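You operate a simulated robot arm through the tools that you are given. There is no shell and no other tool.

You run a simulated two-armed robot. Do the job below in one go: nothing can be reset, and whatever is moved stays where it is left.

JOB
Take the riveted tube out of the press and grip it upright in the vice.
Fine: press lever up before the table comes out; the vice lever ends clamped. Set down upright: what you pick out.

It is judged by the outcome, as a careful person would: the job done as asked, and still so three seconds after it is handed in. It fails if anything else is knocked over, pushed out of place, dropped, spilled or broken.

ROBOT AND FRAMES
Two 7-joint arms with two-finger grippers on one trunk that stands fixed in place. Base frame: the origin is at the foot of the trunk, x ahead of it, y to its left, z up. Lengths are in cm, angles in rad, forces in N, time in s.
The left shoulder is at [4.7, 21.6, 138.6], the right one opposite. With the tool pointing down near the work surface each hand reaches from about 10 to 36 cm from the base axis, measured 20 degrees to its own side. Payload 3.43 kg a hand.
The tool frame of a hand sits at the grasp point between the pads (the TCP): z along the fingers, y along the line on which they close. The tips reach 2 cm beyond it. The gripper opens to 12.4 cm. The gripper's body begins 9.3 cm behind the TCP.
Orientation is that of the tool frame in the base frame, as a unit quaternion [x, y, z, w]. With the fingers straight down and closing along the base's y, the tool's x points along the base's -x, its y along +y and its z along -z.

CONTROLS
- The arms move only by the tool apply_moves. It takes "left_increments", "right_increments" or both (then of equal length, played together; a hand with none holds still); each is a list that holds one entry, the list of rows, each a list of 6 numbers: the shift along the tool's x, y, z in units of 50 mm (1.0 is 50 mm), then the turn, a rotation vector about the tool's x, y, z in units of 8 degrees (1.0 is 8 degrees). In form: [[[x, y, z, rx, ry, rz], ...]]. A call has 1 to 20 rows; each row shifts and turns the commanded pose from where the row before left it, along the tool's axes as they then stand. "left_fingers" and "right_fingers" are, for a hand that has rows, the closure in counts, from 0 (fully open) to 255 (shut), set as the call begins (left out, the last holds). A call with a number of a shift or a turn outside -1 to 1 is refused whole. Each row takes 0.2 s and may step no farther than 5 cm and 0.15 rad from the row before; otherwise, or with a gripper value out of range, the whole call is refused. Where a pose cannot be reached the arm comes as near as it can. A force on the tool above 40 N (or 10 N above the force at the start of the call, whichever is more), or a blocked arm, ends the call early, and 0.2 s more pass. Each finger travels about 7.2 cm/s and halts on what it meets, pressing with about 44 N; the grip force reading is that of the motor and also rises with nothing between the fingers. The clock runs only during rows and for 0.2 s after the last one: add rows that do not move to give the fingers time. The reply holds the time, the measured pose of the TCP, the force on the tool along the base axes, the opening and the grip force, in the units named above and with some noise, with the torque about the TCP (base axes, N m) and any sound that the robot's microphone picked up.
- Cameras (640 x 400 px; columns grow to the right, rows downward): "scene" is now at [15.81, 0.52, 155.79]; the picture's right is [0.06, -1.00, 0.00], its down [-0.61, -0.04, -0.79] and it looks along [0.79, 0.05, -0.61] (base axes); focal length 229 px, centre (320, 200). "left" rides on the left gripper at [8.2, -1.4, -14] in its tool frame; the picture's right is [0.17, 0.99, 0.00], its down [-0.83, 0.14, -0.54] and it looks along [-0.53, 0.09, 0.84] (tool axes); focal length 243 px, centre (320, 200). "right" rides on the right gripper at [8.2, 1.4, -14] in its tool frame; the picture's right is [-0.17, 0.99, 0.00], its down [-0.83, -0.14, -0.54] and it looks along [-0.53, -0.09, 0.84] (tool axes); focal length 243 px, centre (320, 200).
- get_image(camera): a new picture of that camera. The clock stands still meanwhile.
- lift_body(by): slides the trunk up (or, below 0, down) by that many cm; the arms and the scene camera ride with it, the base frame stays. It gives what a move gives, with no picture.
- turn_head(pan, tilt): turns the head with the scene camera to pan (to the left, within 1.396 rad either way) and tilt (down, from -0.506 to 1.204), counted from straight ahead of the robot. It gives what a move gives.
- measure_at(camera, pixels): for up to 12 pixels [column, row] of the newest picture of that camera ("zoom" is the newest enlarged one), the place [x, y, z] in the base frame of the surface seen there, good to about 0.3 cm. The clock stands still meanwhile.
- inspect(camera, box): a new picture of the part [left, top, right, bottom] of that camera's present view, enlarged. The clock stands still meanwhile.
- close_job(): hands the job in; it is judged then, once.

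Open the grippers and draw the arms clear of the work before you hand the job in, unless the task says otherwise.

The tools are called after ">>>" by a JSON object that holds its "name" and its "arguments". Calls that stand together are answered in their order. apply_moves: Moves the arms, as the interface text tells. Its arguments: {"type":"object","properties":{"left_increments":{"type":"array"},"left_fingers":{"type":"number"},"right_increments":{"type":"array"},"right_fingers":{"type":"number"}},"required":[]} The other tools are called the same way: lift_body (by) slides the trunk up or down; turn_head (pan, tilt) turns the head that bears the scene camera; get_image (camera) takes a picture; measure_at (camera, pixels) gives the place of the surface under pixels of a picture; inspect (camera, box) takes an enlarged picture of a part of a camera's view; close_job () hands the job in.

At the start:

```text
t: 0.0
left_eef_pos: [46.71, 21.22, 132.39]
left_tcp_rot: [0.0, 1.0, 0.0, -0.001]
left_ft_force: [-0.7, 0.4, -1.2]
left_torque: [-0.01, 0.01, 0.0]
left_width: 12.35
left_grasp_force: 0.0
right_eef_pos: [52.13, -22.84, 142.1]
right_tcp_rot: [0.001, 1.0, 0.0, 0.0]
right_ft_force: [0.4, 0.2, 0.1]
right_torque: [0.02, 0.01, -0.01]
right_width: 12.42
right_grasp_force: 0.2
trunk travel left (down, up): [-53.3, 5.8]
head pan, tilt: [0.063, 0.653]
```

scene: 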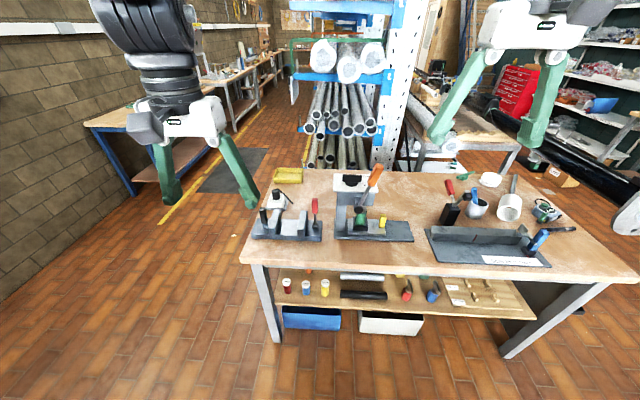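
right: 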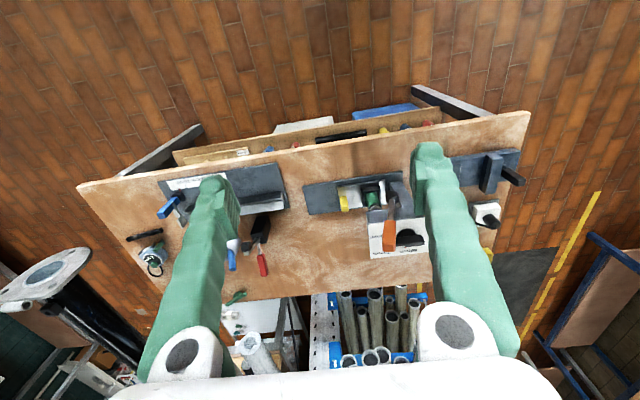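
left: 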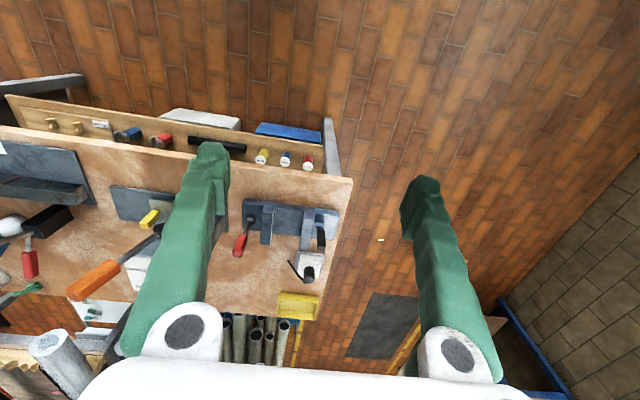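

The scene shows a bench with a vice (about 285,225), a press (about 360,210) and an angle fixture at right. I'll enlarge the vice and press areas.

>>> {"name": "inspect", "arguments": {"camera": "scene", "box": [240, 160, 420, 272]}}

>>> {"name": "inspect", "arguments": {"camera": "scene", "box": [320, 160, 420, 250]}}

>>> {"name": "inspect", "arguments": {"camera": "scene", "box": [410, 160, 590, 272]}}

>>> {"name": "inspect", "arguments": {"camera": "right", "box": [290, 130, 540, 290]}}

>>> {"name": "inspect", "arguments": {"camera": "left", "box": [60, 160, 360, 320]}}

```text
3.56 times, centred on (330, 216) of scene
```

zoom: 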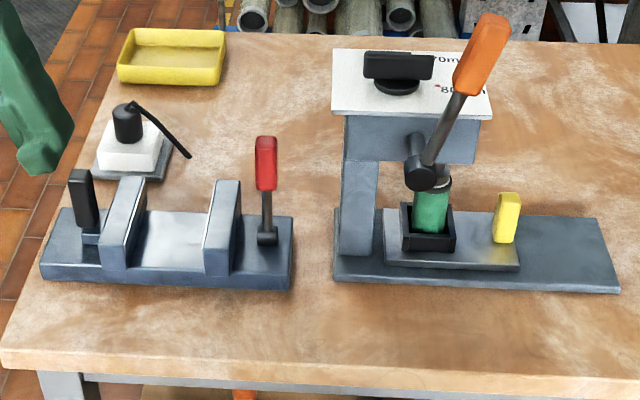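

```text
4.44 times, centred on (370, 205) of scene
```

zoom: 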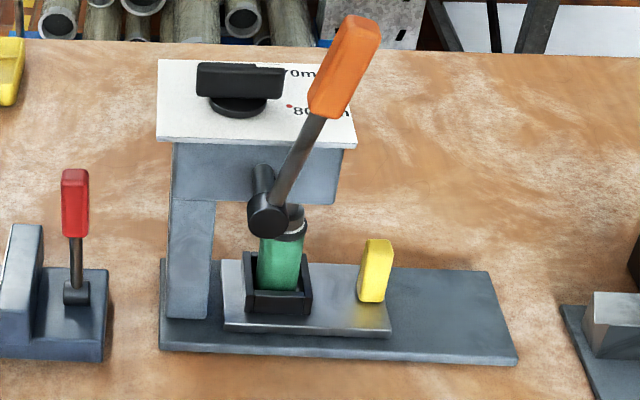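

```text
3.56 times, centred on (500, 216) of scene
```

zoom: 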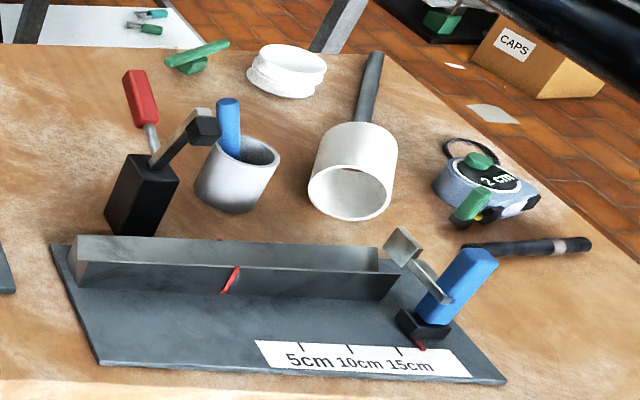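

```text
2.50 times, centred on (415, 210) of right
```

zoom: 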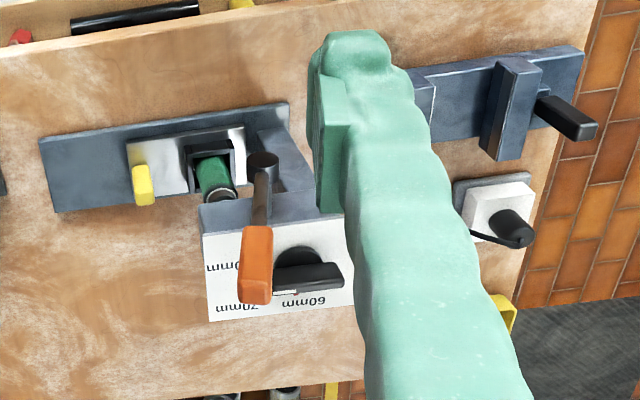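

```text
2.13 times, centred on (210, 240) of left
```

zoom: 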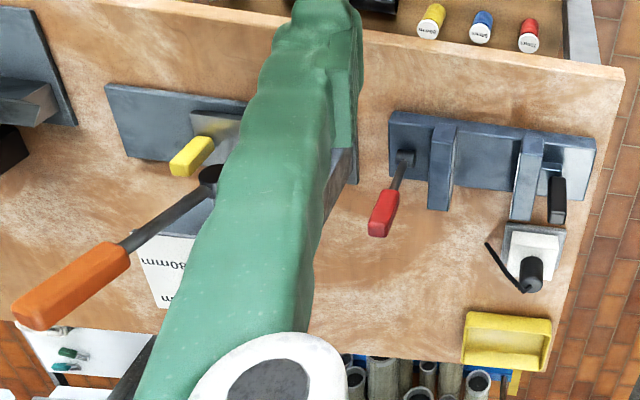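

I measure key points of the vice, press, tube and lever in the scene view.

>>> {"name": "inspect", "arguments": {"camera": "scene", "box": [240, 160, 420, 272]}}

>>> {"name": "measure_at", "arguments": {"camera": "zoom", "pixels": [[482, 50], [440, 135], [424, 178], [432, 185], [432, 210], [430, 240], [507, 215], [590, 260], [450, 262], [360, 95], [395, 85], [460, 330]]}}

>>> {"name": "measure_at", "arguments": {"camera": "zoom", "pixels": [[265, 160], [265, 210], [267, 237], [82, 200], [90, 240], [128, 195], [118, 250], [228, 200], [218, 250], [170, 255], [130, 125], [135, 150]]}}

```text
3.56 times, centred on (330, 216) of scene
```

zoom: 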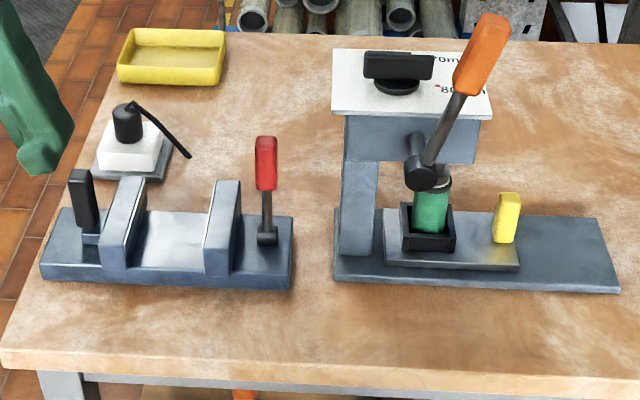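

```text
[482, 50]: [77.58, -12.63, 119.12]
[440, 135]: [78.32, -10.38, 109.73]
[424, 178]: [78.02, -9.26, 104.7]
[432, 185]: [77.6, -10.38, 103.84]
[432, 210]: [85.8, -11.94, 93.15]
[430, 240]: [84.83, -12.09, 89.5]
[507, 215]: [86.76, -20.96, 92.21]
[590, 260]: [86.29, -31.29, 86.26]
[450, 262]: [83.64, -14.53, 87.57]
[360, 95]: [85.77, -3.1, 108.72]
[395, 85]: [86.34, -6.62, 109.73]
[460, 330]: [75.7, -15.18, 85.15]
```

```text
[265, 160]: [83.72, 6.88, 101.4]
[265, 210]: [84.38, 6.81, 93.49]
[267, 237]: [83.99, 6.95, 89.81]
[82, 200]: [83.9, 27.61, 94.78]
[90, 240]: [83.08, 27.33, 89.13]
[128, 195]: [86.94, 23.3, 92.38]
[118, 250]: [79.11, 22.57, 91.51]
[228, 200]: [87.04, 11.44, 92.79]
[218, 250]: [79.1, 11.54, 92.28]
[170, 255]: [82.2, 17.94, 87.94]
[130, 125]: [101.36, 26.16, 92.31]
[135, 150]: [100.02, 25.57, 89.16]
```

The lever pivot is at about [78,-9.5,104.7], handle at z≈120, tube at about [86,-12,93]. I lower the trunk some to see under the press head and gain reach.

>>> {"name": "lift_body", "arguments": {"by": -20}}

>>> {"name": "turn_head", "arguments": {"pan": 0.0, "tilt": 0.5}}

>>> {"name": "get_image", "arguments": {"camera": "scene"}}

```text
t: 2.2
left_eef_pos: [47.27, 21.2, 110.86]
left_tcp_rot: [-0.001, 1.0, -0.001, -0.023]
left_ft_force: [1.7, 0.5, 0.1]
left_torque: [-0.01, 0.01, -0.03]
left_width: 12.39
left_grasp_force: 0.0
right_eef_pos: [55.94, -22.87, 110.19]
right_tcp_rot: [0.001, 0.992, 0.0, -0.125]
right_ft_force: [-1.0, 0.6, 0.7]
right_torque: [-0.03, 0.0, -0.01]
right_width: 12.42
right_grasp_force: 0.1
trunk travel left (down, up): [-33.3, 25.8]
head pan, tilt: [0.063, 0.653]
```

```text
t: 2.9
left_eef_pos: [47.28, 21.1, 110.83]
left_tcp_rot: [0.0, 1.0, 0.0, -0.022]
left_ft_force: [0.1, 0.3, -0.2]
left_torque: [0.0, -0.02, -0.01]
left_width: 12.39
left_grasp_force: 0.0
right_eef_pos: [55.8, -22.74, 110.11]
right_tcp_rot: [0.001, 0.992, 0.0, -0.125]
right_ft_force: [0.8, 0.1, 0.8]
right_torque: [-0.03, 0.02, -0.04]
right_width: 12.42
right_grasp_force: 0.0
trunk travel left (down, up): [-33.3, 25.8]
head pan, tilt: [0.0, 0.499]
```

```text
taken
```

scene: 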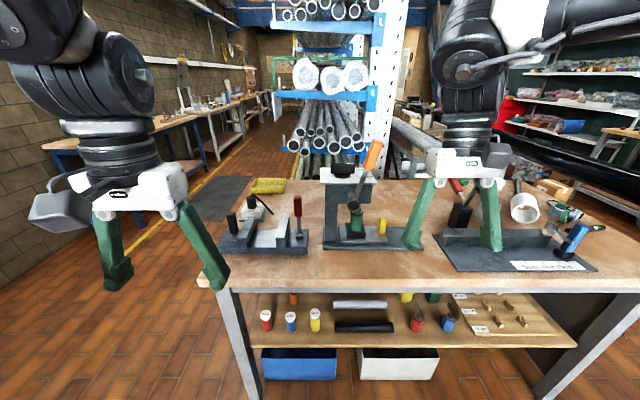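

The view is now lower; press at (350,205), vice at (265,230). I enlarge both.

>>> {"name": "inspect", "arguments": {"camera": "scene", "box": [310, 130, 420, 260]}}

>>> {"name": "inspect", "arguments": {"camera": "scene", "box": [205, 170, 325, 265]}}

>>> {"name": "get_image", "arguments": {"camera": "right"}}

>>> {"name": "get_image", "arguments": {"camera": "left"}}

```text
3.08 times, centred on (365, 195) of scene
```

zoom: 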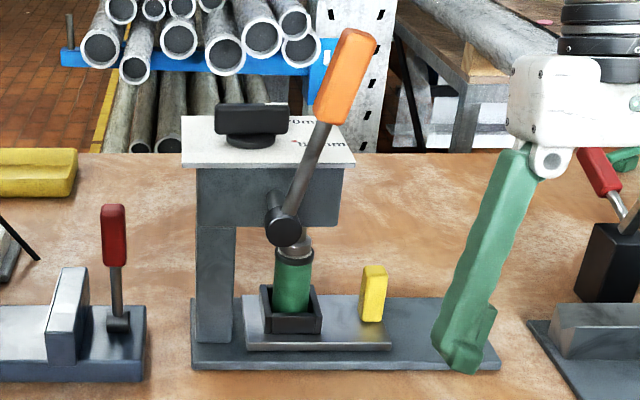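

```text
4.21 times, centred on (265, 218) of scene
```

zoom: 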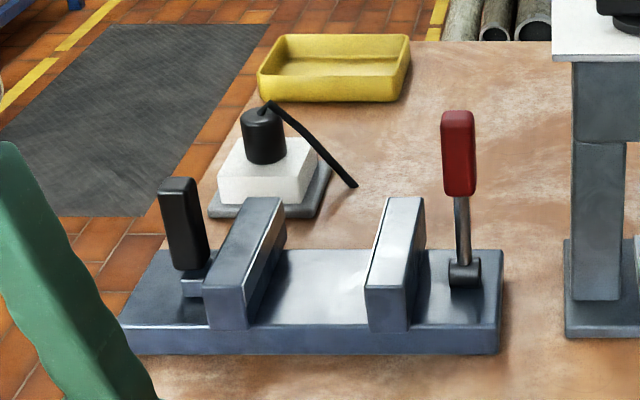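

```text
taken
```

right: 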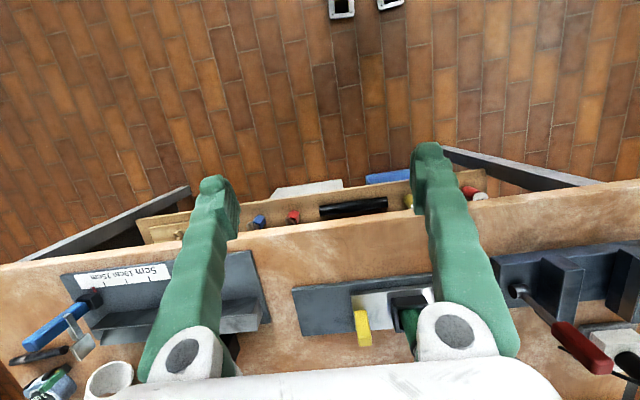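

```text
taken
```

left: 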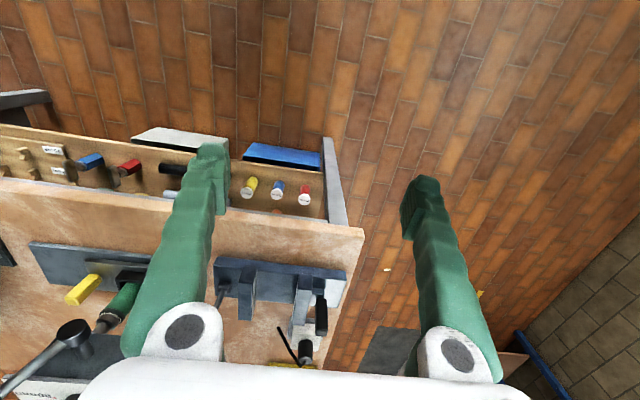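

I zoom into the left camera around the tube and press (110,300) to see whether the ram bears on the tube.

>>> {"name": "inspect", "arguments": {"camera": "left", "box": [0, 230, 220, 400]}}

>>> {"name": "inspect", "arguments": {"camera": "scene", "box": [330, 175, 400, 250]}}

>>> {"name": "measure_at", "arguments": {"camera": "zoom", "pixels": [[165, 60], [150, 70], [170, 108], [190, 120], [170, 135], [160, 165], [180, 165], [300, 180], [230, 80], [60, 100], [320, 225], [140, 210]]}}

```text
2.35 times, centred on (110, 315) of left
```

zoom: 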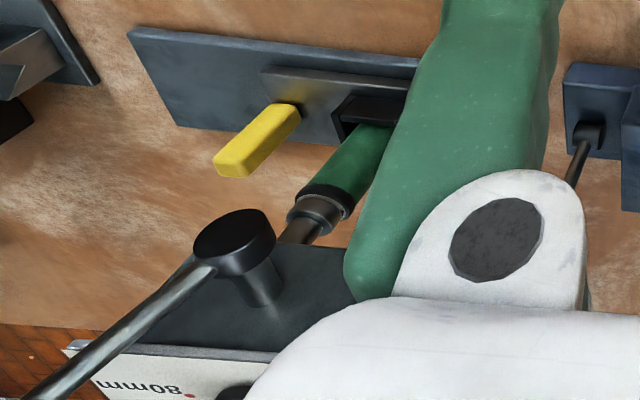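

```text
5.33 times, centred on (365, 212) of scene
```

zoom: 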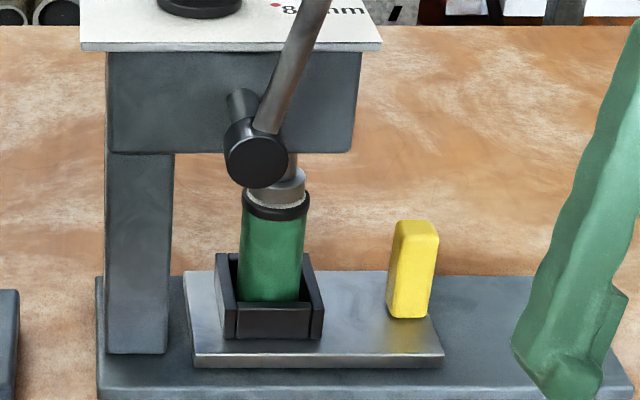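

```text
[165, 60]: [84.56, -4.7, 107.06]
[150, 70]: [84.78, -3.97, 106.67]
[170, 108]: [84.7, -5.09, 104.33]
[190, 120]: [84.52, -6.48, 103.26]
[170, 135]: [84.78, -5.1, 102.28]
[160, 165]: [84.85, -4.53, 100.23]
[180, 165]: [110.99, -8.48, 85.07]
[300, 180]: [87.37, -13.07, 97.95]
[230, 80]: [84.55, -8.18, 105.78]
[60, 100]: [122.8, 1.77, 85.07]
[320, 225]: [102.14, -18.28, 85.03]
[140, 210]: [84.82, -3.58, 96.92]
```

The ram is down on the tube's dark cap (zoom (275,195)), so the lever needs raising. First I test reach with the left arm: tilt the tool forward 40° and advance at z≈111, clear of everything.

>>> {"name": "apply_moves", "arguments": {"left_increments": [[[0, 0, 0, 0, -1, 0], [0, 0, 0, 0, -1, 0], [0, 0, 0, 0, -1, 0], [0, 0, 0, 0, -1, 0], [0, 0, 0, 0, -1, 0], [-0.766, 0, 0.643, 0, 0, 0], [-0.766, 0, 0.643, 0, 0, 0], [-0.766, 0, 0.643, 0, 0, 0], [-0.766, 0, 0.643, 0, 0, 0]]]}}

>>> {"name": "get_image", "arguments": {"camera": "scene"}}

>>> {"name": "get_image", "arguments": {"camera": "left"}}

```text
t: 4.9
left_eef_pos: [74.92, 27.78, 108.65]
left_tcp_rot: [0.002, 0.968, -0.001, 0.251]
left_ft_force: [1.2, 0.5, 0.3]
left_torque: [0.0, 0.02, 0.01]
left_width: 12.37
left_grasp_force: 0.1
left hand out of reach, approached as far as the arm can: row 1, 2, 3, 4, 5
right_eef_pos: [56.04, -22.83, 110.03]
right_tcp_rot: [0.001, 0.992, 0.001, -0.125]
right_ft_force: [0.2, 0.2, 0.5]
right_torque: [0.04, 0.04, -0.01]
right_width: 12.4
right_grasp_force: 0.2
trunk travel left (down, up): [-33.3, 25.8]
head pan, tilt: [0.0, 0.499]
```

```text
taken
```

scene: 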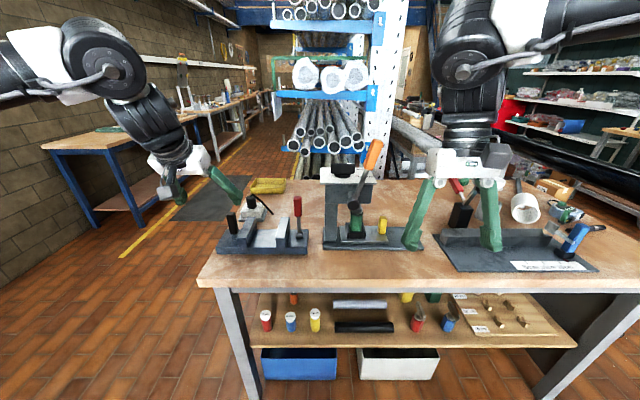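

```text
taken
```

left: 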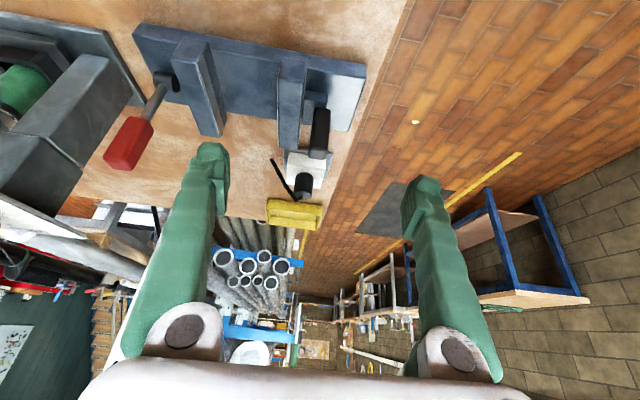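

The left arm reached x≈75 easily. I hold a couple of rows to see whether it has settled.

>>> {"name": "apply_moves", "arguments": {"left_increments": [[[0, 0, 0, 0, 0, 0], [0, 0, 0, 0, 0, 0], [0, 0, 0, 0, 0, 0]]]}}

>>> {"name": "inspect", "arguments": {"camera": "left", "box": [100, 0, 400, 230]}}

```text
t: 5.7
left_eef_pos: [74.72, 27.78, 108.8]
left_tcp_rot: [0.002, 0.968, -0.002, 0.252]
left_ft_force: [-0.1, 0.8, 0.1]
left_torque: [-0.01, -0.02, 0.0]
left_width: 12.39
left_grasp_force: 0.0
right_eef_pos: [55.8, -22.91, 110.23]
right_tcp_rot: [0.002, 0.992, 0.0, -0.125]
right_ft_force: [0.3, -0.3, -1.0]
right_torque: [0.0, 0.01, -0.01]
right_width: 12.38
right_grasp_force: 0.0
trunk travel left (down, up): [-33.3, 25.8]
head pan, tilt: [0.0, 0.499]
```

```text
1.74 times, centred on (250, 115) of left
```

zoom: 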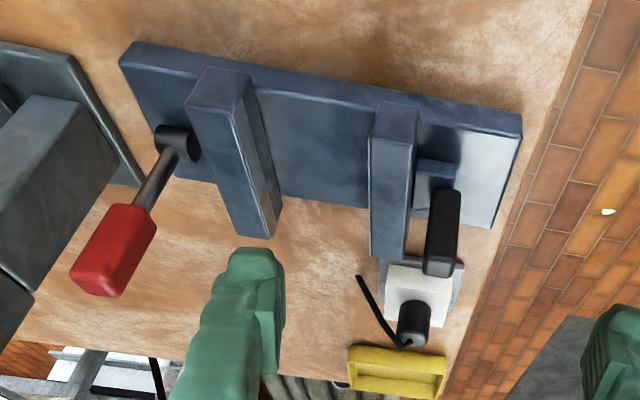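

I now use the right hand as an observer: tilt it forward and bring it to look horizontally at the ram and tube from the front, staying short of the press.

>>> {"name": "apply_moves", "arguments": {"right_increments": [[[0, 0, 0, 0, -1, 0], [0, 0, 0, 0, -1, 0], [0, 0, 0, 0, -1, 0], [0, 0, 0, 0, -1, 0], [0, 0, 0, 0, -1, 0], [0, 0, 0, 0, -1, 0], [0, 0, 0, 0, -1, 0]]]}}

>>> {"name": "get_image", "arguments": {"camera": "right"}}

>>> {"name": "get_image", "arguments": {"camera": "scene"}}

```text
t: 7.3
left_eef_pos: [74.86, 27.74, 108.72]
left_tcp_rot: [0.002, 0.967, -0.002, 0.253]
left_ft_force: [-0.8, 0.0, 0.5]
left_torque: [0.02, -0.01, -0.02]
left_width: 12.4
left_grasp_force: 0.0
right_eef_pos: [58.65, -29.36, 113.44]
right_tcp_rot: [0.0, 0.935, 0.0, 0.356]
right_ft_force: [-1.0, 0.7, 0.0]
right_torque: [0.0, -0.01, 0.0]
right_width: 12.39
right_grasp_force: 0.0
right hand out of reach, approached as far as the arm can: row 5, 6, 7
trunk travel left (down, up): [-33.3, 25.8]
head pan, tilt: [0.0, 0.499]
```

```text
taken
```

right: 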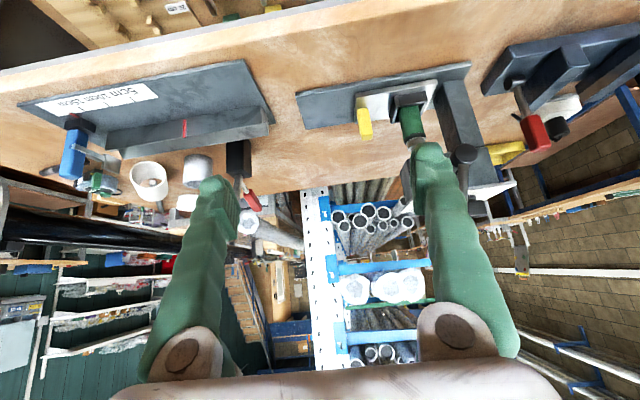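

```text
taken
```

scene: 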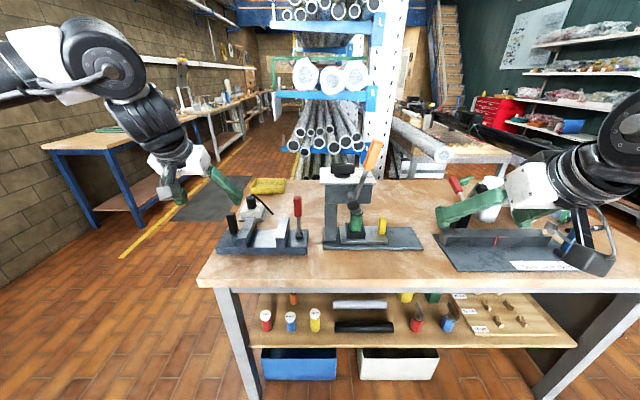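

The right camera sees the tube and ram at (410,120) with the finger partly in front. I zoom there and at the scene view.

>>> {"name": "inspect", "arguments": {"camera": "right", "box": [290, 50, 530, 210]}}

>>> {"name": "inspect", "arguments": {"camera": "scene", "box": [300, 125, 440, 260]}}

>>> {"name": "measure_at", "arguments": {"camera": "zoom", "pixels": [[345, 30], [330, 75], [275, 225], [230, 310], [250, 310], [280, 240], [220, 268], [240, 245], [295, 262], [350, 300], [555, 340], [340, 360]]}}

```text
2.50 times, centred on (410, 130) of right
```

zoom: 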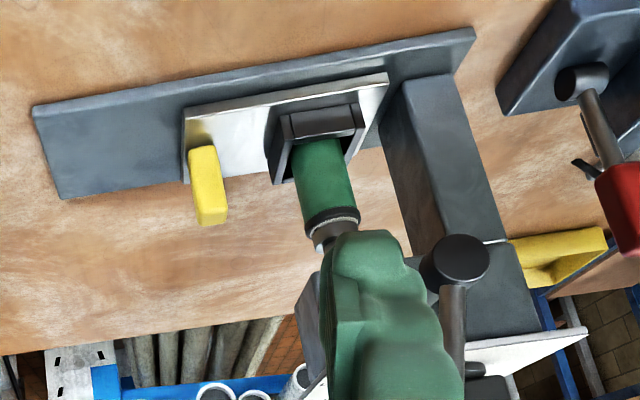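

```text
2.96 times, centred on (370, 192) of scene
```

zoom: 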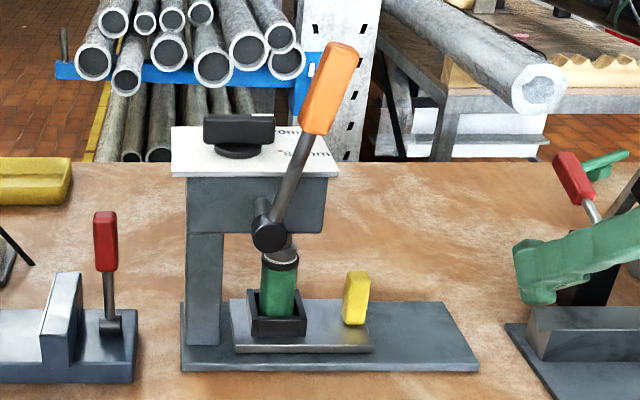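

```text
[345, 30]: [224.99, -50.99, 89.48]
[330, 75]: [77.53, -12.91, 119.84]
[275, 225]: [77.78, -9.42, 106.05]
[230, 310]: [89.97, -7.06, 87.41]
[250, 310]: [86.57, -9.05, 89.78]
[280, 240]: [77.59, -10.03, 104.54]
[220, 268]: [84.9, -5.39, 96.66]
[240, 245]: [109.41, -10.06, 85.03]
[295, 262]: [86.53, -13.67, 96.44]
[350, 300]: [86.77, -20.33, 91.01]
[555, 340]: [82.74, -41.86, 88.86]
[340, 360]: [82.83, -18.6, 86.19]
```

The ram is seated on the tube's collar (z≈97); the orange handle is centred about [77.5,-13,120], 15° to the right of vertical. I bring the right hand, half open, in front of the handle at z≈120.

>>> {"name": "apply_moves", "arguments": {"right_increments": [[[-0.454, 0.656, 0.054, 0, 0, 0], [-0.454, 0.656, 0.054, 0, 0, 0], [-0.454, 0.656, 0.054, 0, 0, 0], [-0.454, 0.656, 0.054, 0, 0, 0], [-0.454, 0.656, 0.054, 0, 0, 0], [0, 0, 0, 0, 0, 0]]], "right_fingers": 110}}

>>> {"name": "get_image", "arguments": {"camera": "right"}}

>>> {"name": "get_image", "arguments": {"camera": "scene"}}

```text
t: 8.7
left_eef_pos: [74.72, 27.61, 108.83]
left_tcp_rot: [0.001, 0.968, -0.001, 0.252]
left_ft_force: [-0.1, -0.2, -0.2]
left_torque: [0.01, -0.01, 0.03]
left_width: 12.39
left_grasp_force: 0.1
right_eef_pos: [68.35, -13.18, 120.39]
right_tcp_rot: [0.0, 0.934, 0.0, 0.357]
right_ft_force: [-0.1, 0.2, -1.0]
right_torque: [0.0, 0.01, 0.03]
right_width: 7.05
right_grasp_force: 0.1
right hand out of reach, approached as far as the arm can: row 1
trunk travel left (down, up): [-33.3, 25.8]
head pan, tilt: [0.0, 0.499]
```

```text
taken
```

right: 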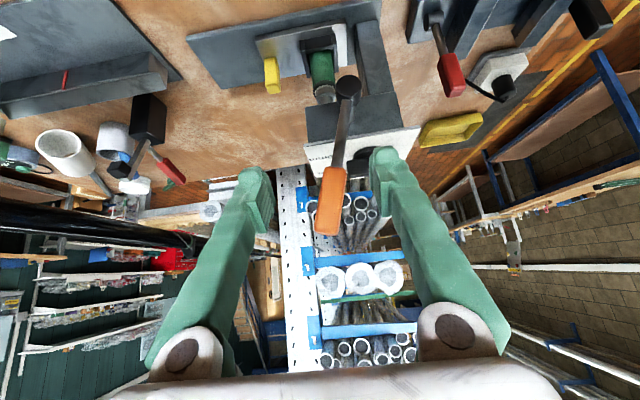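

```text
taken
```

scene: 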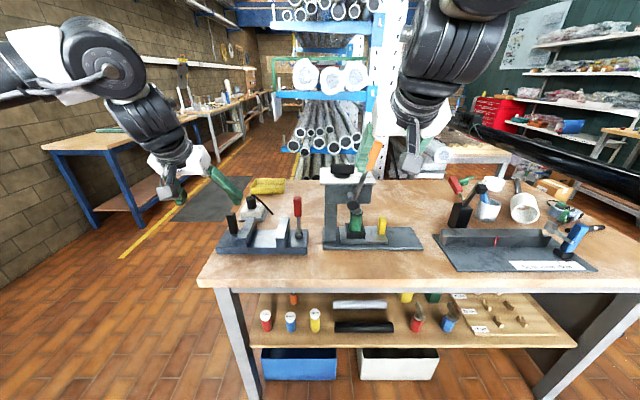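

The handle (330,200) lies between the fingers. I advance 9 cm so the fingers straddle it.

>>> {"name": "apply_moves", "arguments": {"right_increments": [[[-0.602, 0, 0.676, 0, 0, 0], [-0.602, 0, 0.676, 0, 0, 0], [0, 0, 0, 0, 0, 0]]]}}

>>> {"name": "get_image", "arguments": {"camera": "right"}}

>>> {"name": "inspect", "arguments": {"camera": "scene", "box": [300, 100, 460, 260]}}

```text
t: 9.5
left_eef_pos: [74.62, 27.82, 108.79]
left_tcp_rot: [0.002, 0.968, -0.002, 0.253]
left_ft_force: [-0.2, 1.0, 0.8]
left_torque: [0.01, 0.0, 0.02]
left_width: 12.43
left_grasp_force: 0.0
right_eef_pos: [77.07, -13.04, 119.28]
right_tcp_rot: [0.001, 0.934, -0.001, 0.357]
right_ft_force: [-1.3, 0.3, 1.3]
right_torque: [0.01, -0.04, -0.01]
right_width: 7.05
right_grasp_force: 0.1
trunk travel left (down, up): [-33.3, 25.8]
head pan, tilt: [0.0, 0.499]
```

```text
taken
```

right: 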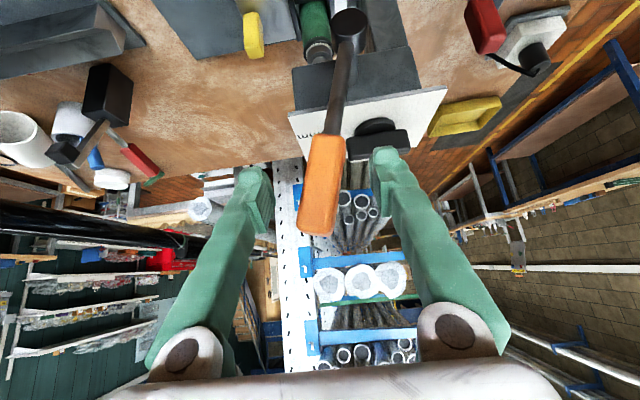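

```text
2.50 times, centred on (380, 180) of scene
```

zoom: 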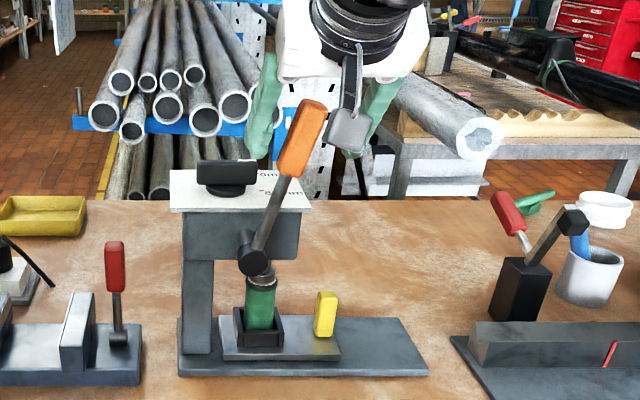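

I measure the handle, shaft and finger tips in the right camera to check depth.

>>> {"name": "measure_at", "arguments": {"camera": "right", "pixels": [[325, 160], [318, 190], [312, 215], [335, 110], [345, 60], [250, 190], [385, 165], [317, 38]]}}

```text
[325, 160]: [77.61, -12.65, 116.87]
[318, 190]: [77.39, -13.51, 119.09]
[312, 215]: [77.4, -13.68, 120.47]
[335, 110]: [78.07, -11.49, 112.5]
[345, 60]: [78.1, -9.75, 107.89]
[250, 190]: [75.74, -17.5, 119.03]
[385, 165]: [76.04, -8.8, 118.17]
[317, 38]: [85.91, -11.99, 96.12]
```

Handle is level with the finger pads. I push it gently to the left (+y) with the right finger, 5 cm, watching force.

>>> {"name": "apply_moves", "arguments": {"right_increments": [[[0, 0.2, 0, 0, 0, 0], [0, 0.2, 0, 0, 0, 0], [0, 0.2, 0, 0, 0, 0], [0, 0.2, 0, 0, 0, 0], [0, 0.2, 0, 0, 0, 0], [0, 0, 0, 0, 0, 0]]]}}

>>> {"name": "get_image", "arguments": {"camera": "right"}}

>>> {"name": "inspect", "arguments": {"camera": "scene", "box": [300, 100, 460, 260]}}

```text
t: 10.9
left_eef_pos: [74.67, 27.81, 108.78]
left_tcp_rot: [0.003, 0.968, -0.002, 0.251]
left_ft_force: [0.2, 0.1, 0.7]
left_torque: [0.0, -0.02, 0.01]
left_width: 12.4
left_grasp_force: 0.0
right_eef_pos: [77.15, -8.01, 119.17]
right_tcp_rot: [0.001, 0.935, 0.0, 0.356]
right_ft_force: [0.0, -2.2, 0.6]
right_torque: [0.03, -0.03, -0.04]
right_width: 7.11
right_grasp_force: 0.6
trunk travel left (down, up): [-33.3, 25.8]
head pan, tilt: [0.0, 0.499]
```

```text
taken
```

right: 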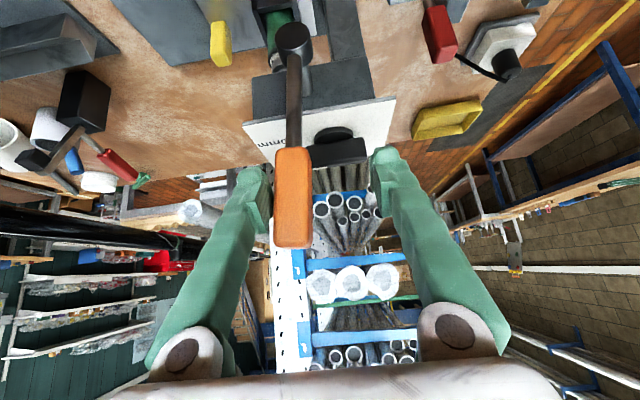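

```text
2.50 times, centred on (380, 180) of scene
```

zoom: 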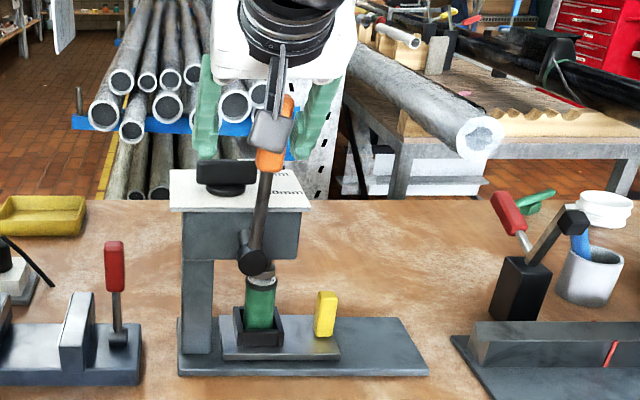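

The lever swings left easily and the ram seems to rise. I continue 6 cm further left.

>>> {"name": "apply_moves", "arguments": {"right_increments": [[[0, 0.2, 0, 0, 0, 0], [0, 0.2, 0, 0, 0, 0], [0, 0.2, 0, 0, 0, 0], [0.03, 0.2, 0.03, 0, 0, 0], [0.03, 0.2, 0.03, 0, 0, 0], [0.03, 0.2, 0.03, 0, 0, 0], [0, 0, 0, 0, 0, 0]]]}}

>>> {"name": "get_image", "arguments": {"camera": "right"}}

>>> {"name": "inspect", "arguments": {"camera": "scene", "box": [300, 100, 460, 260]}}

```text
t: 12.3
left_eef_pos: [74.47, 27.58, 109.01]
left_tcp_rot: [0.002, 0.967, -0.001, 0.253]
left_ft_force: [0.2, 0.9, -0.3]
left_torque: [-0.06, 0.0, -0.03]
left_width: 12.4
left_grasp_force: 0.1
right_eef_pos: [77.31, -3.69, 118.94]
right_tcp_rot: [0.009, 0.933, -0.01, 0.359]
right_ft_force: [-12.5, -24.3, 4.1]
right_torque: [-0.58, 0.39, -0.66]
right_width: 8.55
right_grasp_force: 12.9
trunk travel left (down, up): [-33.3, 25.8]
head pan, tilt: [0.0, 0.499]
stopped in row 7 (right hand): the force on the tool passed its limit at 43 N (the readings are from after the stop); the commanded pose is now the measured one
```

```text
taken
```

right: 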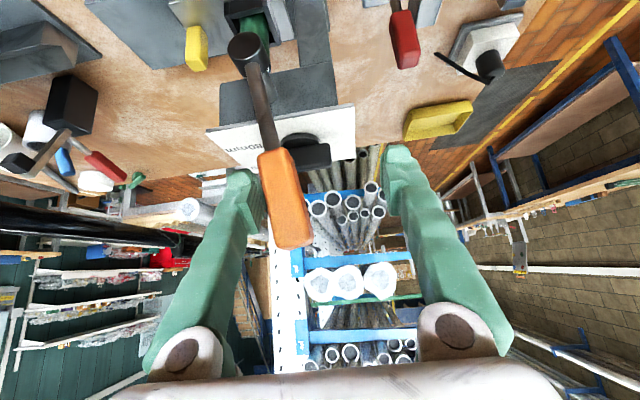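

```text
2.50 times, centred on (380, 180) of scene
```

zoom: 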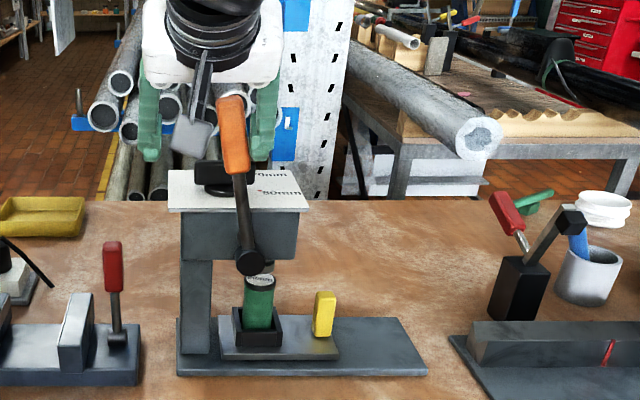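

The lever hit its stop about 12° left of vertical and the ram appears clear. I back the finger off 2 cm and check that the lever stays.

>>> {"name": "apply_moves", "arguments": {"right_increments": [[[0, -0.2, 0, 0, 0, 0], [0, -0.2, 0, 0, 0, 0], [0, 0, 0, 0, 0, 0]]]}}

>>> {"name": "inspect", "arguments": {"camera": "scene", "box": [320, 150, 400, 250]}}

>>> {"name": "measure_at", "arguments": {"camera": "zoom", "pixels": [[245, 210], [245, 225], [250, 190], [245, 240], [245, 260], [230, 250], [262, 250], [245, 310], [200, 300], [290, 300]]}}

```text
t: 13.1
left_eef_pos: [74.74, 27.69, 108.71]
left_tcp_rot: [0.001, 0.968, -0.001, 0.252]
left_ft_force: [-0.2, 1.2, 0.4]
left_torque: [0.01, 0.02, 0.01]
left_width: 12.4
left_grasp_force: 0.0
right_eef_pos: [77.33, -4.8, 118.84]
right_tcp_rot: [0.005, 0.933, -0.005, 0.359]
right_ft_force: [-0.4, 0.2, 0.7]
right_torque: [0.02, -0.02, 0.02]
right_width: 7.06
right_grasp_force: 0.1
trunk travel left (down, up): [-33.3, 25.8]
head pan, tilt: [0.0, 0.499]
```

```text
4.00 times, centred on (360, 200) of scene
```

zoom: 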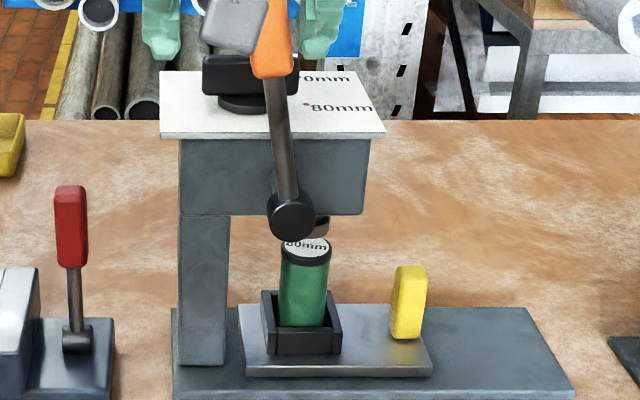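

```text
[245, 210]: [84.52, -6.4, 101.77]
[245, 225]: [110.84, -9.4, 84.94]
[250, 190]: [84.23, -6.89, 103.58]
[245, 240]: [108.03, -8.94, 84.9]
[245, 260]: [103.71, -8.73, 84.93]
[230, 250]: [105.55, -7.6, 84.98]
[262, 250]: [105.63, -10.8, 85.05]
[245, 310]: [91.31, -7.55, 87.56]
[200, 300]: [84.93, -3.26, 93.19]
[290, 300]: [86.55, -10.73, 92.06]
```

The ram is clear; the tube's top face reads "80mm". The lever stays. I measure the tube, nest and yellow table handle.

>>> {"name": "measure_at", "arguments": {"camera": "zoom", "pixels": [[305, 245], [305, 262], [305, 290], [284, 290], [325, 290], [303, 318], [303, 335], [337, 325], [265, 325], [410, 300], [410, 270], [395, 330]]}}

>>> {"name": "measure_at", "arguments": {"camera": "scene", "pixels": [[422, 248], [322, 249], [380, 245], [380, 232], [423, 235], [385, 260], [385, 275], [265, 270], [420, 275], [600, 290]]}}

>>> {"name": "get_image", "arguments": {"camera": "scene"}}

```text
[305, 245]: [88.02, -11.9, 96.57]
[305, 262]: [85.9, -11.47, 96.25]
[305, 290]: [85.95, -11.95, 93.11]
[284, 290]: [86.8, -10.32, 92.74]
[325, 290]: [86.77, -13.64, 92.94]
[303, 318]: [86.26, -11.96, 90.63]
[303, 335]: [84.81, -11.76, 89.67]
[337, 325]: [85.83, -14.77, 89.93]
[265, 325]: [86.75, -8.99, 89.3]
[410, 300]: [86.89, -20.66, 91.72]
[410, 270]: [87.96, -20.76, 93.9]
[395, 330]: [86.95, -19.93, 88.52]
```

```text
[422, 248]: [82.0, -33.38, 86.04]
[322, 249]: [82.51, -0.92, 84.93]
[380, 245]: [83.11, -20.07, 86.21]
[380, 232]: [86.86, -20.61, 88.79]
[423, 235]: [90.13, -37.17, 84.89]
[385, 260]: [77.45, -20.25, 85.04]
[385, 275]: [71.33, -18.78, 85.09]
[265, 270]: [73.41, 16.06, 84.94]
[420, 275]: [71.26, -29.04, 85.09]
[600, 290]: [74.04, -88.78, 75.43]
```

```text
taken
```

scene: 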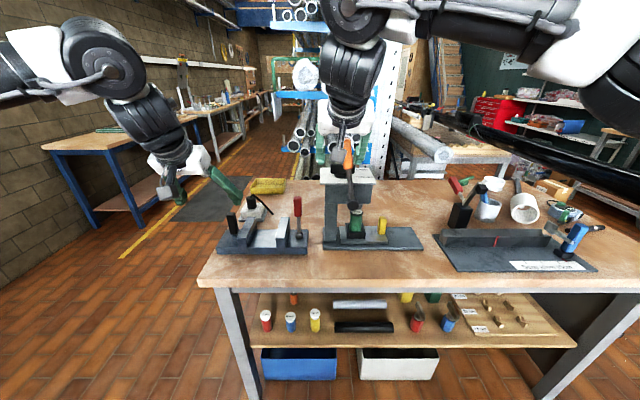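

Tube axis ≈[87.6,-12], Ø3.5, top z 96.6; yellow handle at [~87.5,-20.7,91]. I withdraw the right hand straight back from the lever, then go across to y≈-20.7.

>>> {"name": "apply_moves", "arguments": {"right_increments": [[[0.5, 0, -0.54, 0, 0, 0], [0.5, 0, -0.54, 0, 0, 0], [0.5, 0, -0.54, 0, 0, 0], [0, 0, 0, 0, 0, 0], [0, -0.8, 0, 0, 0, 0], [0, -0.8, 0, 0, 0, 0], [0, -0.8, 0, 0, 0, 0], [0, -0.8, 0, 0, 0, 0], [0, 0, 0, 0, 0, 0]]]}}

>>> {"name": "get_image", "arguments": {"camera": "scene"}}

>>> {"name": "get_image", "arguments": {"camera": "right"}}

```text
t: 15.1
left_eef_pos: [74.67, 27.95, 108.77]
left_tcp_rot: [0.002, 0.968, -0.002, 0.252]
left_ft_force: [-0.3, 0.3, 0.1]
left_torque: [-0.06, -0.03, -0.03]
left_width: 12.39
left_grasp_force: 0.1
right_eef_pos: [67.86, -20.51, 120.52]
right_tcp_rot: [0.006, 0.933, -0.007, 0.359]
right_ft_force: [0.1, 1.2, 0.3]
right_torque: [-0.06, -0.02, -0.05]
right_width: 7.05
right_grasp_force: 0.0
right hand out of reach, approached as far as the arm can: row 3
trunk travel left (down, up): [-33.3, 25.8]
head pan, tilt: [0.0, 0.499]
```

```text
taken
```

scene: 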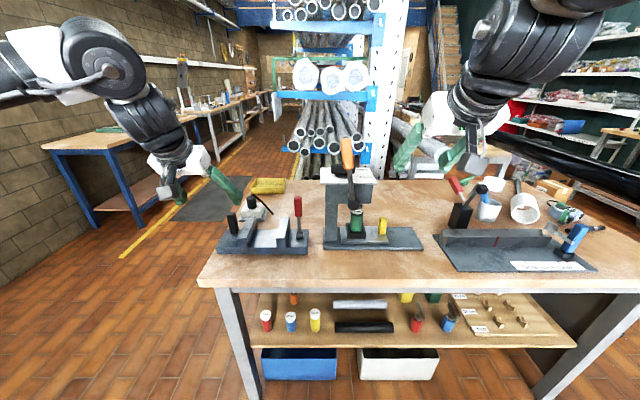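

```text
taken
```

right: 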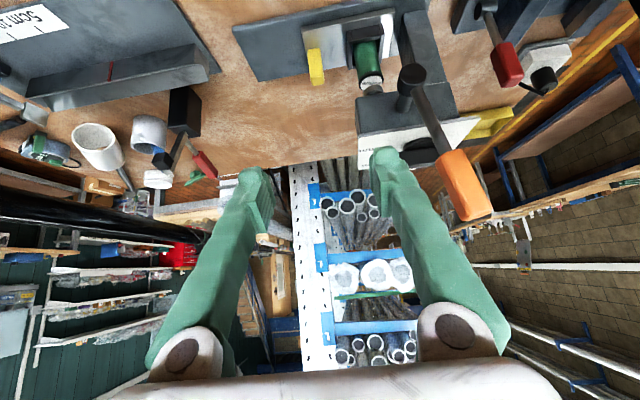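

Lever stays up-left; yellow handle seen at (315,65). I descend toward the handle to about [76,-20.7,98].

>>> {"name": "apply_moves", "arguments": {"right_increments": [[[0.364, -0.01, 0.884, 0, 0, 0], [0.364, -0.01, 0.884, 0, 0, 0], [0.364, -0.01, 0.884, 0, 0, 0], [0.364, -0.01, 0.884, 0, 0, 0], [0.364, -0.01, 0.884, 0, 0, 0], [0, 0, 0, 0, 0, 0]]]}}

>>> {"name": "get_image", "arguments": {"camera": "right"}}

>>> {"name": "get_image", "arguments": {"camera": "scene"}}

```text
t: 16.5
left_eef_pos: [74.68, 27.78, 108.77]
left_tcp_rot: [0.003, 0.967, -0.003, 0.253]
left_ft_force: [-1.0, 0.0, 0.5]
left_torque: [-0.03, -0.04, -0.03]
left_width: 12.4
left_grasp_force: 0.0
right_eef_pos: [75.95, -21.37, 98.07]
right_tcp_rot: [0.005, 0.933, -0.006, 0.359]
right_ft_force: [0.9, 0.0, -0.3]
right_torque: [0.0, -0.01, 0.01]
right_width: 7.05
right_grasp_force: 0.1
trunk travel left (down, up): [-33.3, 25.8]
head pan, tilt: [0.0, 0.499]
```

```text
taken
```

right: 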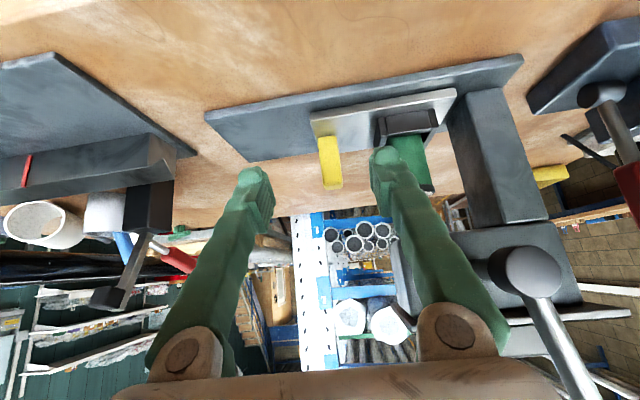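

```text
taken
```

scene: 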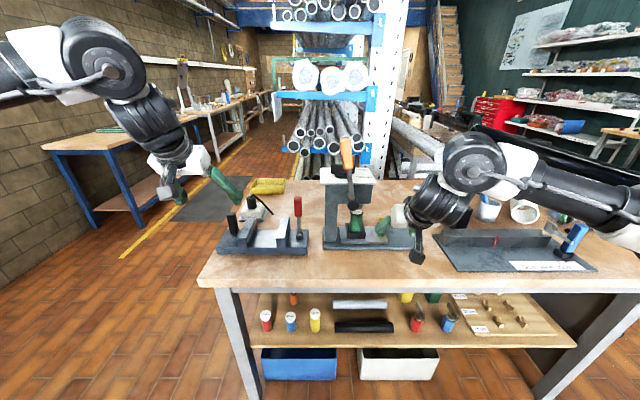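

I measure the yellow handle at (330,160) and tube in the right view for the final approach.

>>> {"name": "measure_at", "arguments": {"camera": "right", "pixels": [[320, 155], [330, 155], [340, 155], [331, 140], [332, 175], [332, 186], [405, 155], [375, 130], [540, 265]]}}

```text
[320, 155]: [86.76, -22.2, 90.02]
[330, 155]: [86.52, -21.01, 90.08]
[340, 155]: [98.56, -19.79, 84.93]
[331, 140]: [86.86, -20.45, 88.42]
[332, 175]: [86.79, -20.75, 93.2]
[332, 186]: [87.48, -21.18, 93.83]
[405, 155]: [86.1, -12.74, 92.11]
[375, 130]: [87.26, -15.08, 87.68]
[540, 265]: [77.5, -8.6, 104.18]
```

Handle spans y -22.2..-19.7, front x 86.7, top z 94. I move in to straddle it at [87.2,-21,92.3].

>>> {"name": "apply_moves", "arguments": {"right_increments": [[[-0.296, 0.027, 0.787, 0, 0, 0], [-0.296, 0.027, 0.787, 0, 0, 0], [-0.296, 0.027, 0.787, 0, 0, 0], [0, 0, 0, 0, 0, 0]]]}}

>>> {"name": "get_image", "arguments": {"camera": "right"}}

>>> {"name": "get_image", "arguments": {"camera": "scene"}}

```text
t: 17.5
left_eef_pos: [74.82, 27.79, 108.67]
left_tcp_rot: [0.001, 0.967, -0.001, 0.253]
left_ft_force: [-1.3, 0.2, -0.5]
left_torque: [-0.02, 0.0, -0.04]
left_width: 12.39
left_grasp_force: 0.0
right_eef_pos: [87.05, -21.25, 92.46]
right_tcp_rot: [0.007, 0.933, -0.007, 0.359]
right_ft_force: [-0.3, -0.3, -0.3]
right_torque: [0.0, -0.02, -0.02]
right_width: 7.05
right_grasp_force: 0.0
trunk travel left (down, up): [-33.3, 25.8]
head pan, tilt: [0.0, 0.499]
```

```text
taken
```

right: 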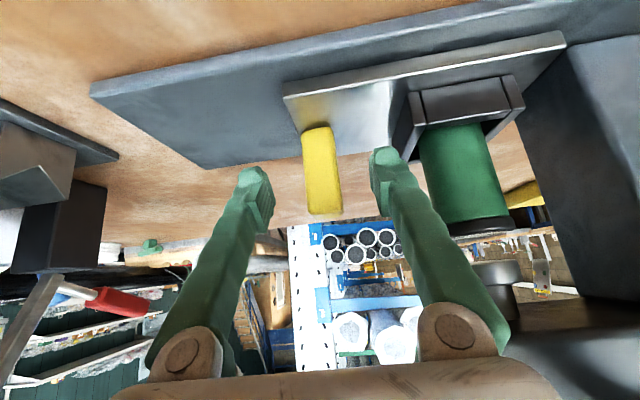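

```text
taken
```

scene: 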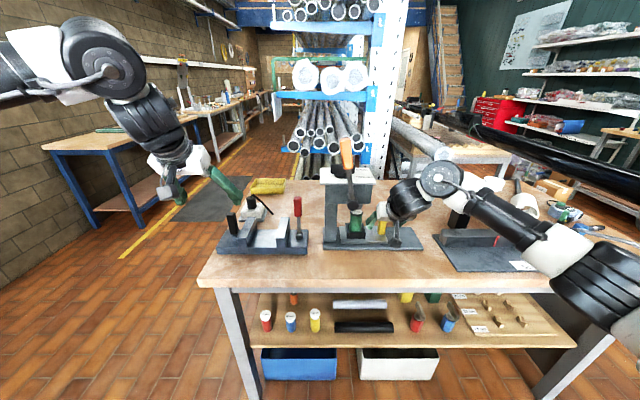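

The handle (320,165) sits between the fingers. I narrow the fingers to a loose cage (~3.2 cm) without squeezing.

>>> {"name": "apply_moves", "arguments": {"right_increments": [[[0, 0.05, 0, 0, 0, 0], [0, 0, 0, 0, 0, 0], [0, 0, 0, 0, 0, 0]]], "right_fingers": 188}}

>>> {"name": "inspect", "arguments": {"camera": "right", "box": [180, 40, 560, 280]}}

```text
t: 18.3
left_eef_pos: [74.73, 27.69, 108.75]
left_tcp_rot: [0.002, 0.968, -0.002, 0.252]
left_ft_force: [-0.1, -0.3, 0.0]
left_torque: [0.03, -0.03, 0.0]
left_width: 12.4
left_grasp_force: 0.0
right_eef_pos: [87.11, -21.01, 92.36]
right_tcp_rot: [0.005, 0.934, -0.006, 0.358]
right_ft_force: [-0.1, 0.6, 0.0]
right_torque: [0.0, 0.01, 0.0]
right_width: 3.26
right_grasp_force: 0.1
trunk travel left (down, up): [-33.3, 25.8]
head pan, tilt: [0.0, 0.499]
```

```text
1.67 times, centred on (370, 160) of right
```

zoom: 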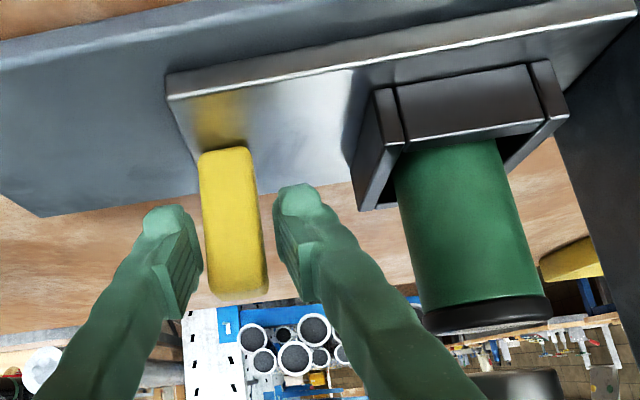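

The cage is around the handle. I pull the table out to the right, 6 cm first at gentle speed.

>>> {"name": "apply_moves", "arguments": {"right_increments": [[[0, -0.12, 0, 0, 0, 0], [0, -0.12, 0, 0, 0, 0], [0, -0.12, 0, 0, 0, 0], [0, -0.12, 0, 0, 0, 0], [0, -0.12, 0, 0, 0, 0], [0, -0.12, 0, 0, 0, 0], [0, -0.12, 0, 0, 0, 0], [0, -0.12, 0, 0, 0, 0], [0, -0.12, 0, 0, 0, 0], [0, -0.12, 0, 0, 0, 0], [0, 0, 0, 0, 0, 0]]]}}

>>> {"name": "get_image", "arguments": {"camera": "right"}}

>>> {"name": "get_image", "arguments": {"camera": "scene"}}

```text
t: 20.7
left_eef_pos: [74.72, 27.76, 108.75]
left_tcp_rot: [0.002, 0.968, -0.002, 0.252]
left_ft_force: [-0.3, 0.2, -0.2]
left_torque: [-0.03, -0.02, -0.01]
left_width: 12.38
left_grasp_force: 0.0
right_eef_pos: [86.98, -26.94, 92.53]
right_tcp_rot: [0.005, 0.933, -0.006, 0.359]
right_ft_force: [0.5, 1.2, 0.1]
right_torque: [0.02, -0.03, 0.0]
right_width: 3.32
right_grasp_force: 0.7
trunk travel left (down, up): [-33.3, 25.8]
head pan, tilt: [0.0, 0.499]
```

```text
taken
```

right: 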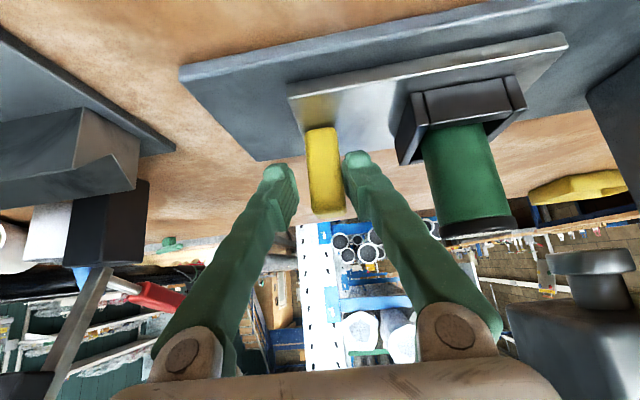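

```text
taken
```

scene: 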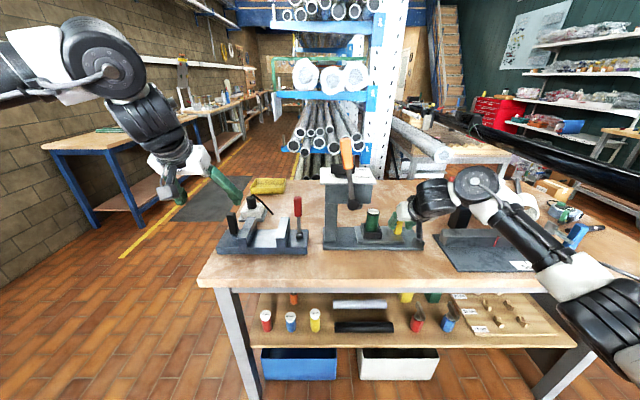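

Table slides with ~1 N. I continue another 6 cm.

>>> {"name": "apply_moves", "arguments": {"right_increments": [[[0, -0.12, 0, 0, 0, 0], [0, -0.12, 0, 0, 0, 0], [0, -0.12, 0, 0, 0, 0], [0, -0.12, 0, 0, 0, 0], [0, -0.12, 0, 0, 0, 0], [0, -0.12, 0, 0, 0, 0], [0, -0.12, 0, 0, 0, 0], [0, -0.12, 0, 0, 0, 0], [0, -0.12, 0, 0, 0, 0], [0, -0.12, 0, 0, 0, 0], [0, 0, 0, 0, 0, 0]]]}}

>>> {"name": "get_image", "arguments": {"camera": "right"}}

>>> {"name": "get_image", "arguments": {"camera": "scene"}}

```text
t: 23.1
left_eef_pos: [74.72, 27.76, 108.78]
left_tcp_rot: [0.002, 0.968, -0.002, 0.252]
left_ft_force: [-0.2, -0.4, 0.0]
left_torque: [0.02, 0.01, 0.02]
left_width: 12.4
left_grasp_force: 0.0
right_eef_pos: [86.84, -32.96, 92.54]
right_tcp_rot: [0.006, 0.933, -0.006, 0.359]
right_ft_force: [0.0, 1.6, 0.1]
right_torque: [0.03, 0.02, -0.01]
right_width: 3.32
right_grasp_force: 0.6
trunk travel left (down, up): [-33.3, 25.8]
head pan, tilt: [0.0, 0.499]
```

```text
taken
```

right: 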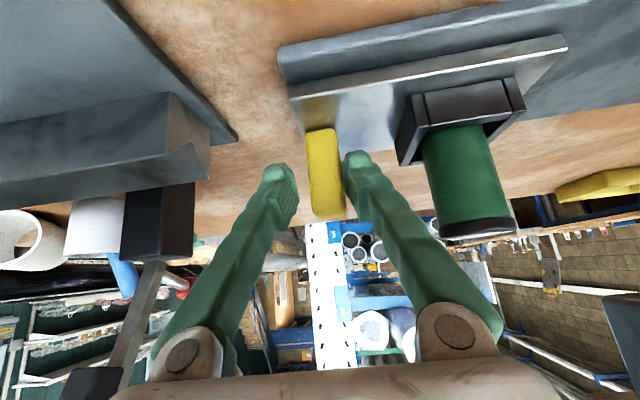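

```text
taken
```

scene: 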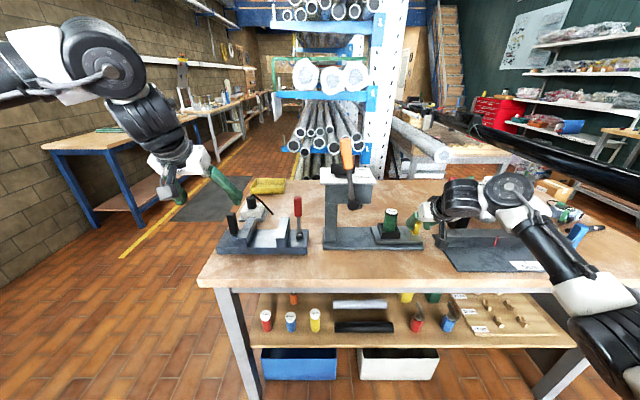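

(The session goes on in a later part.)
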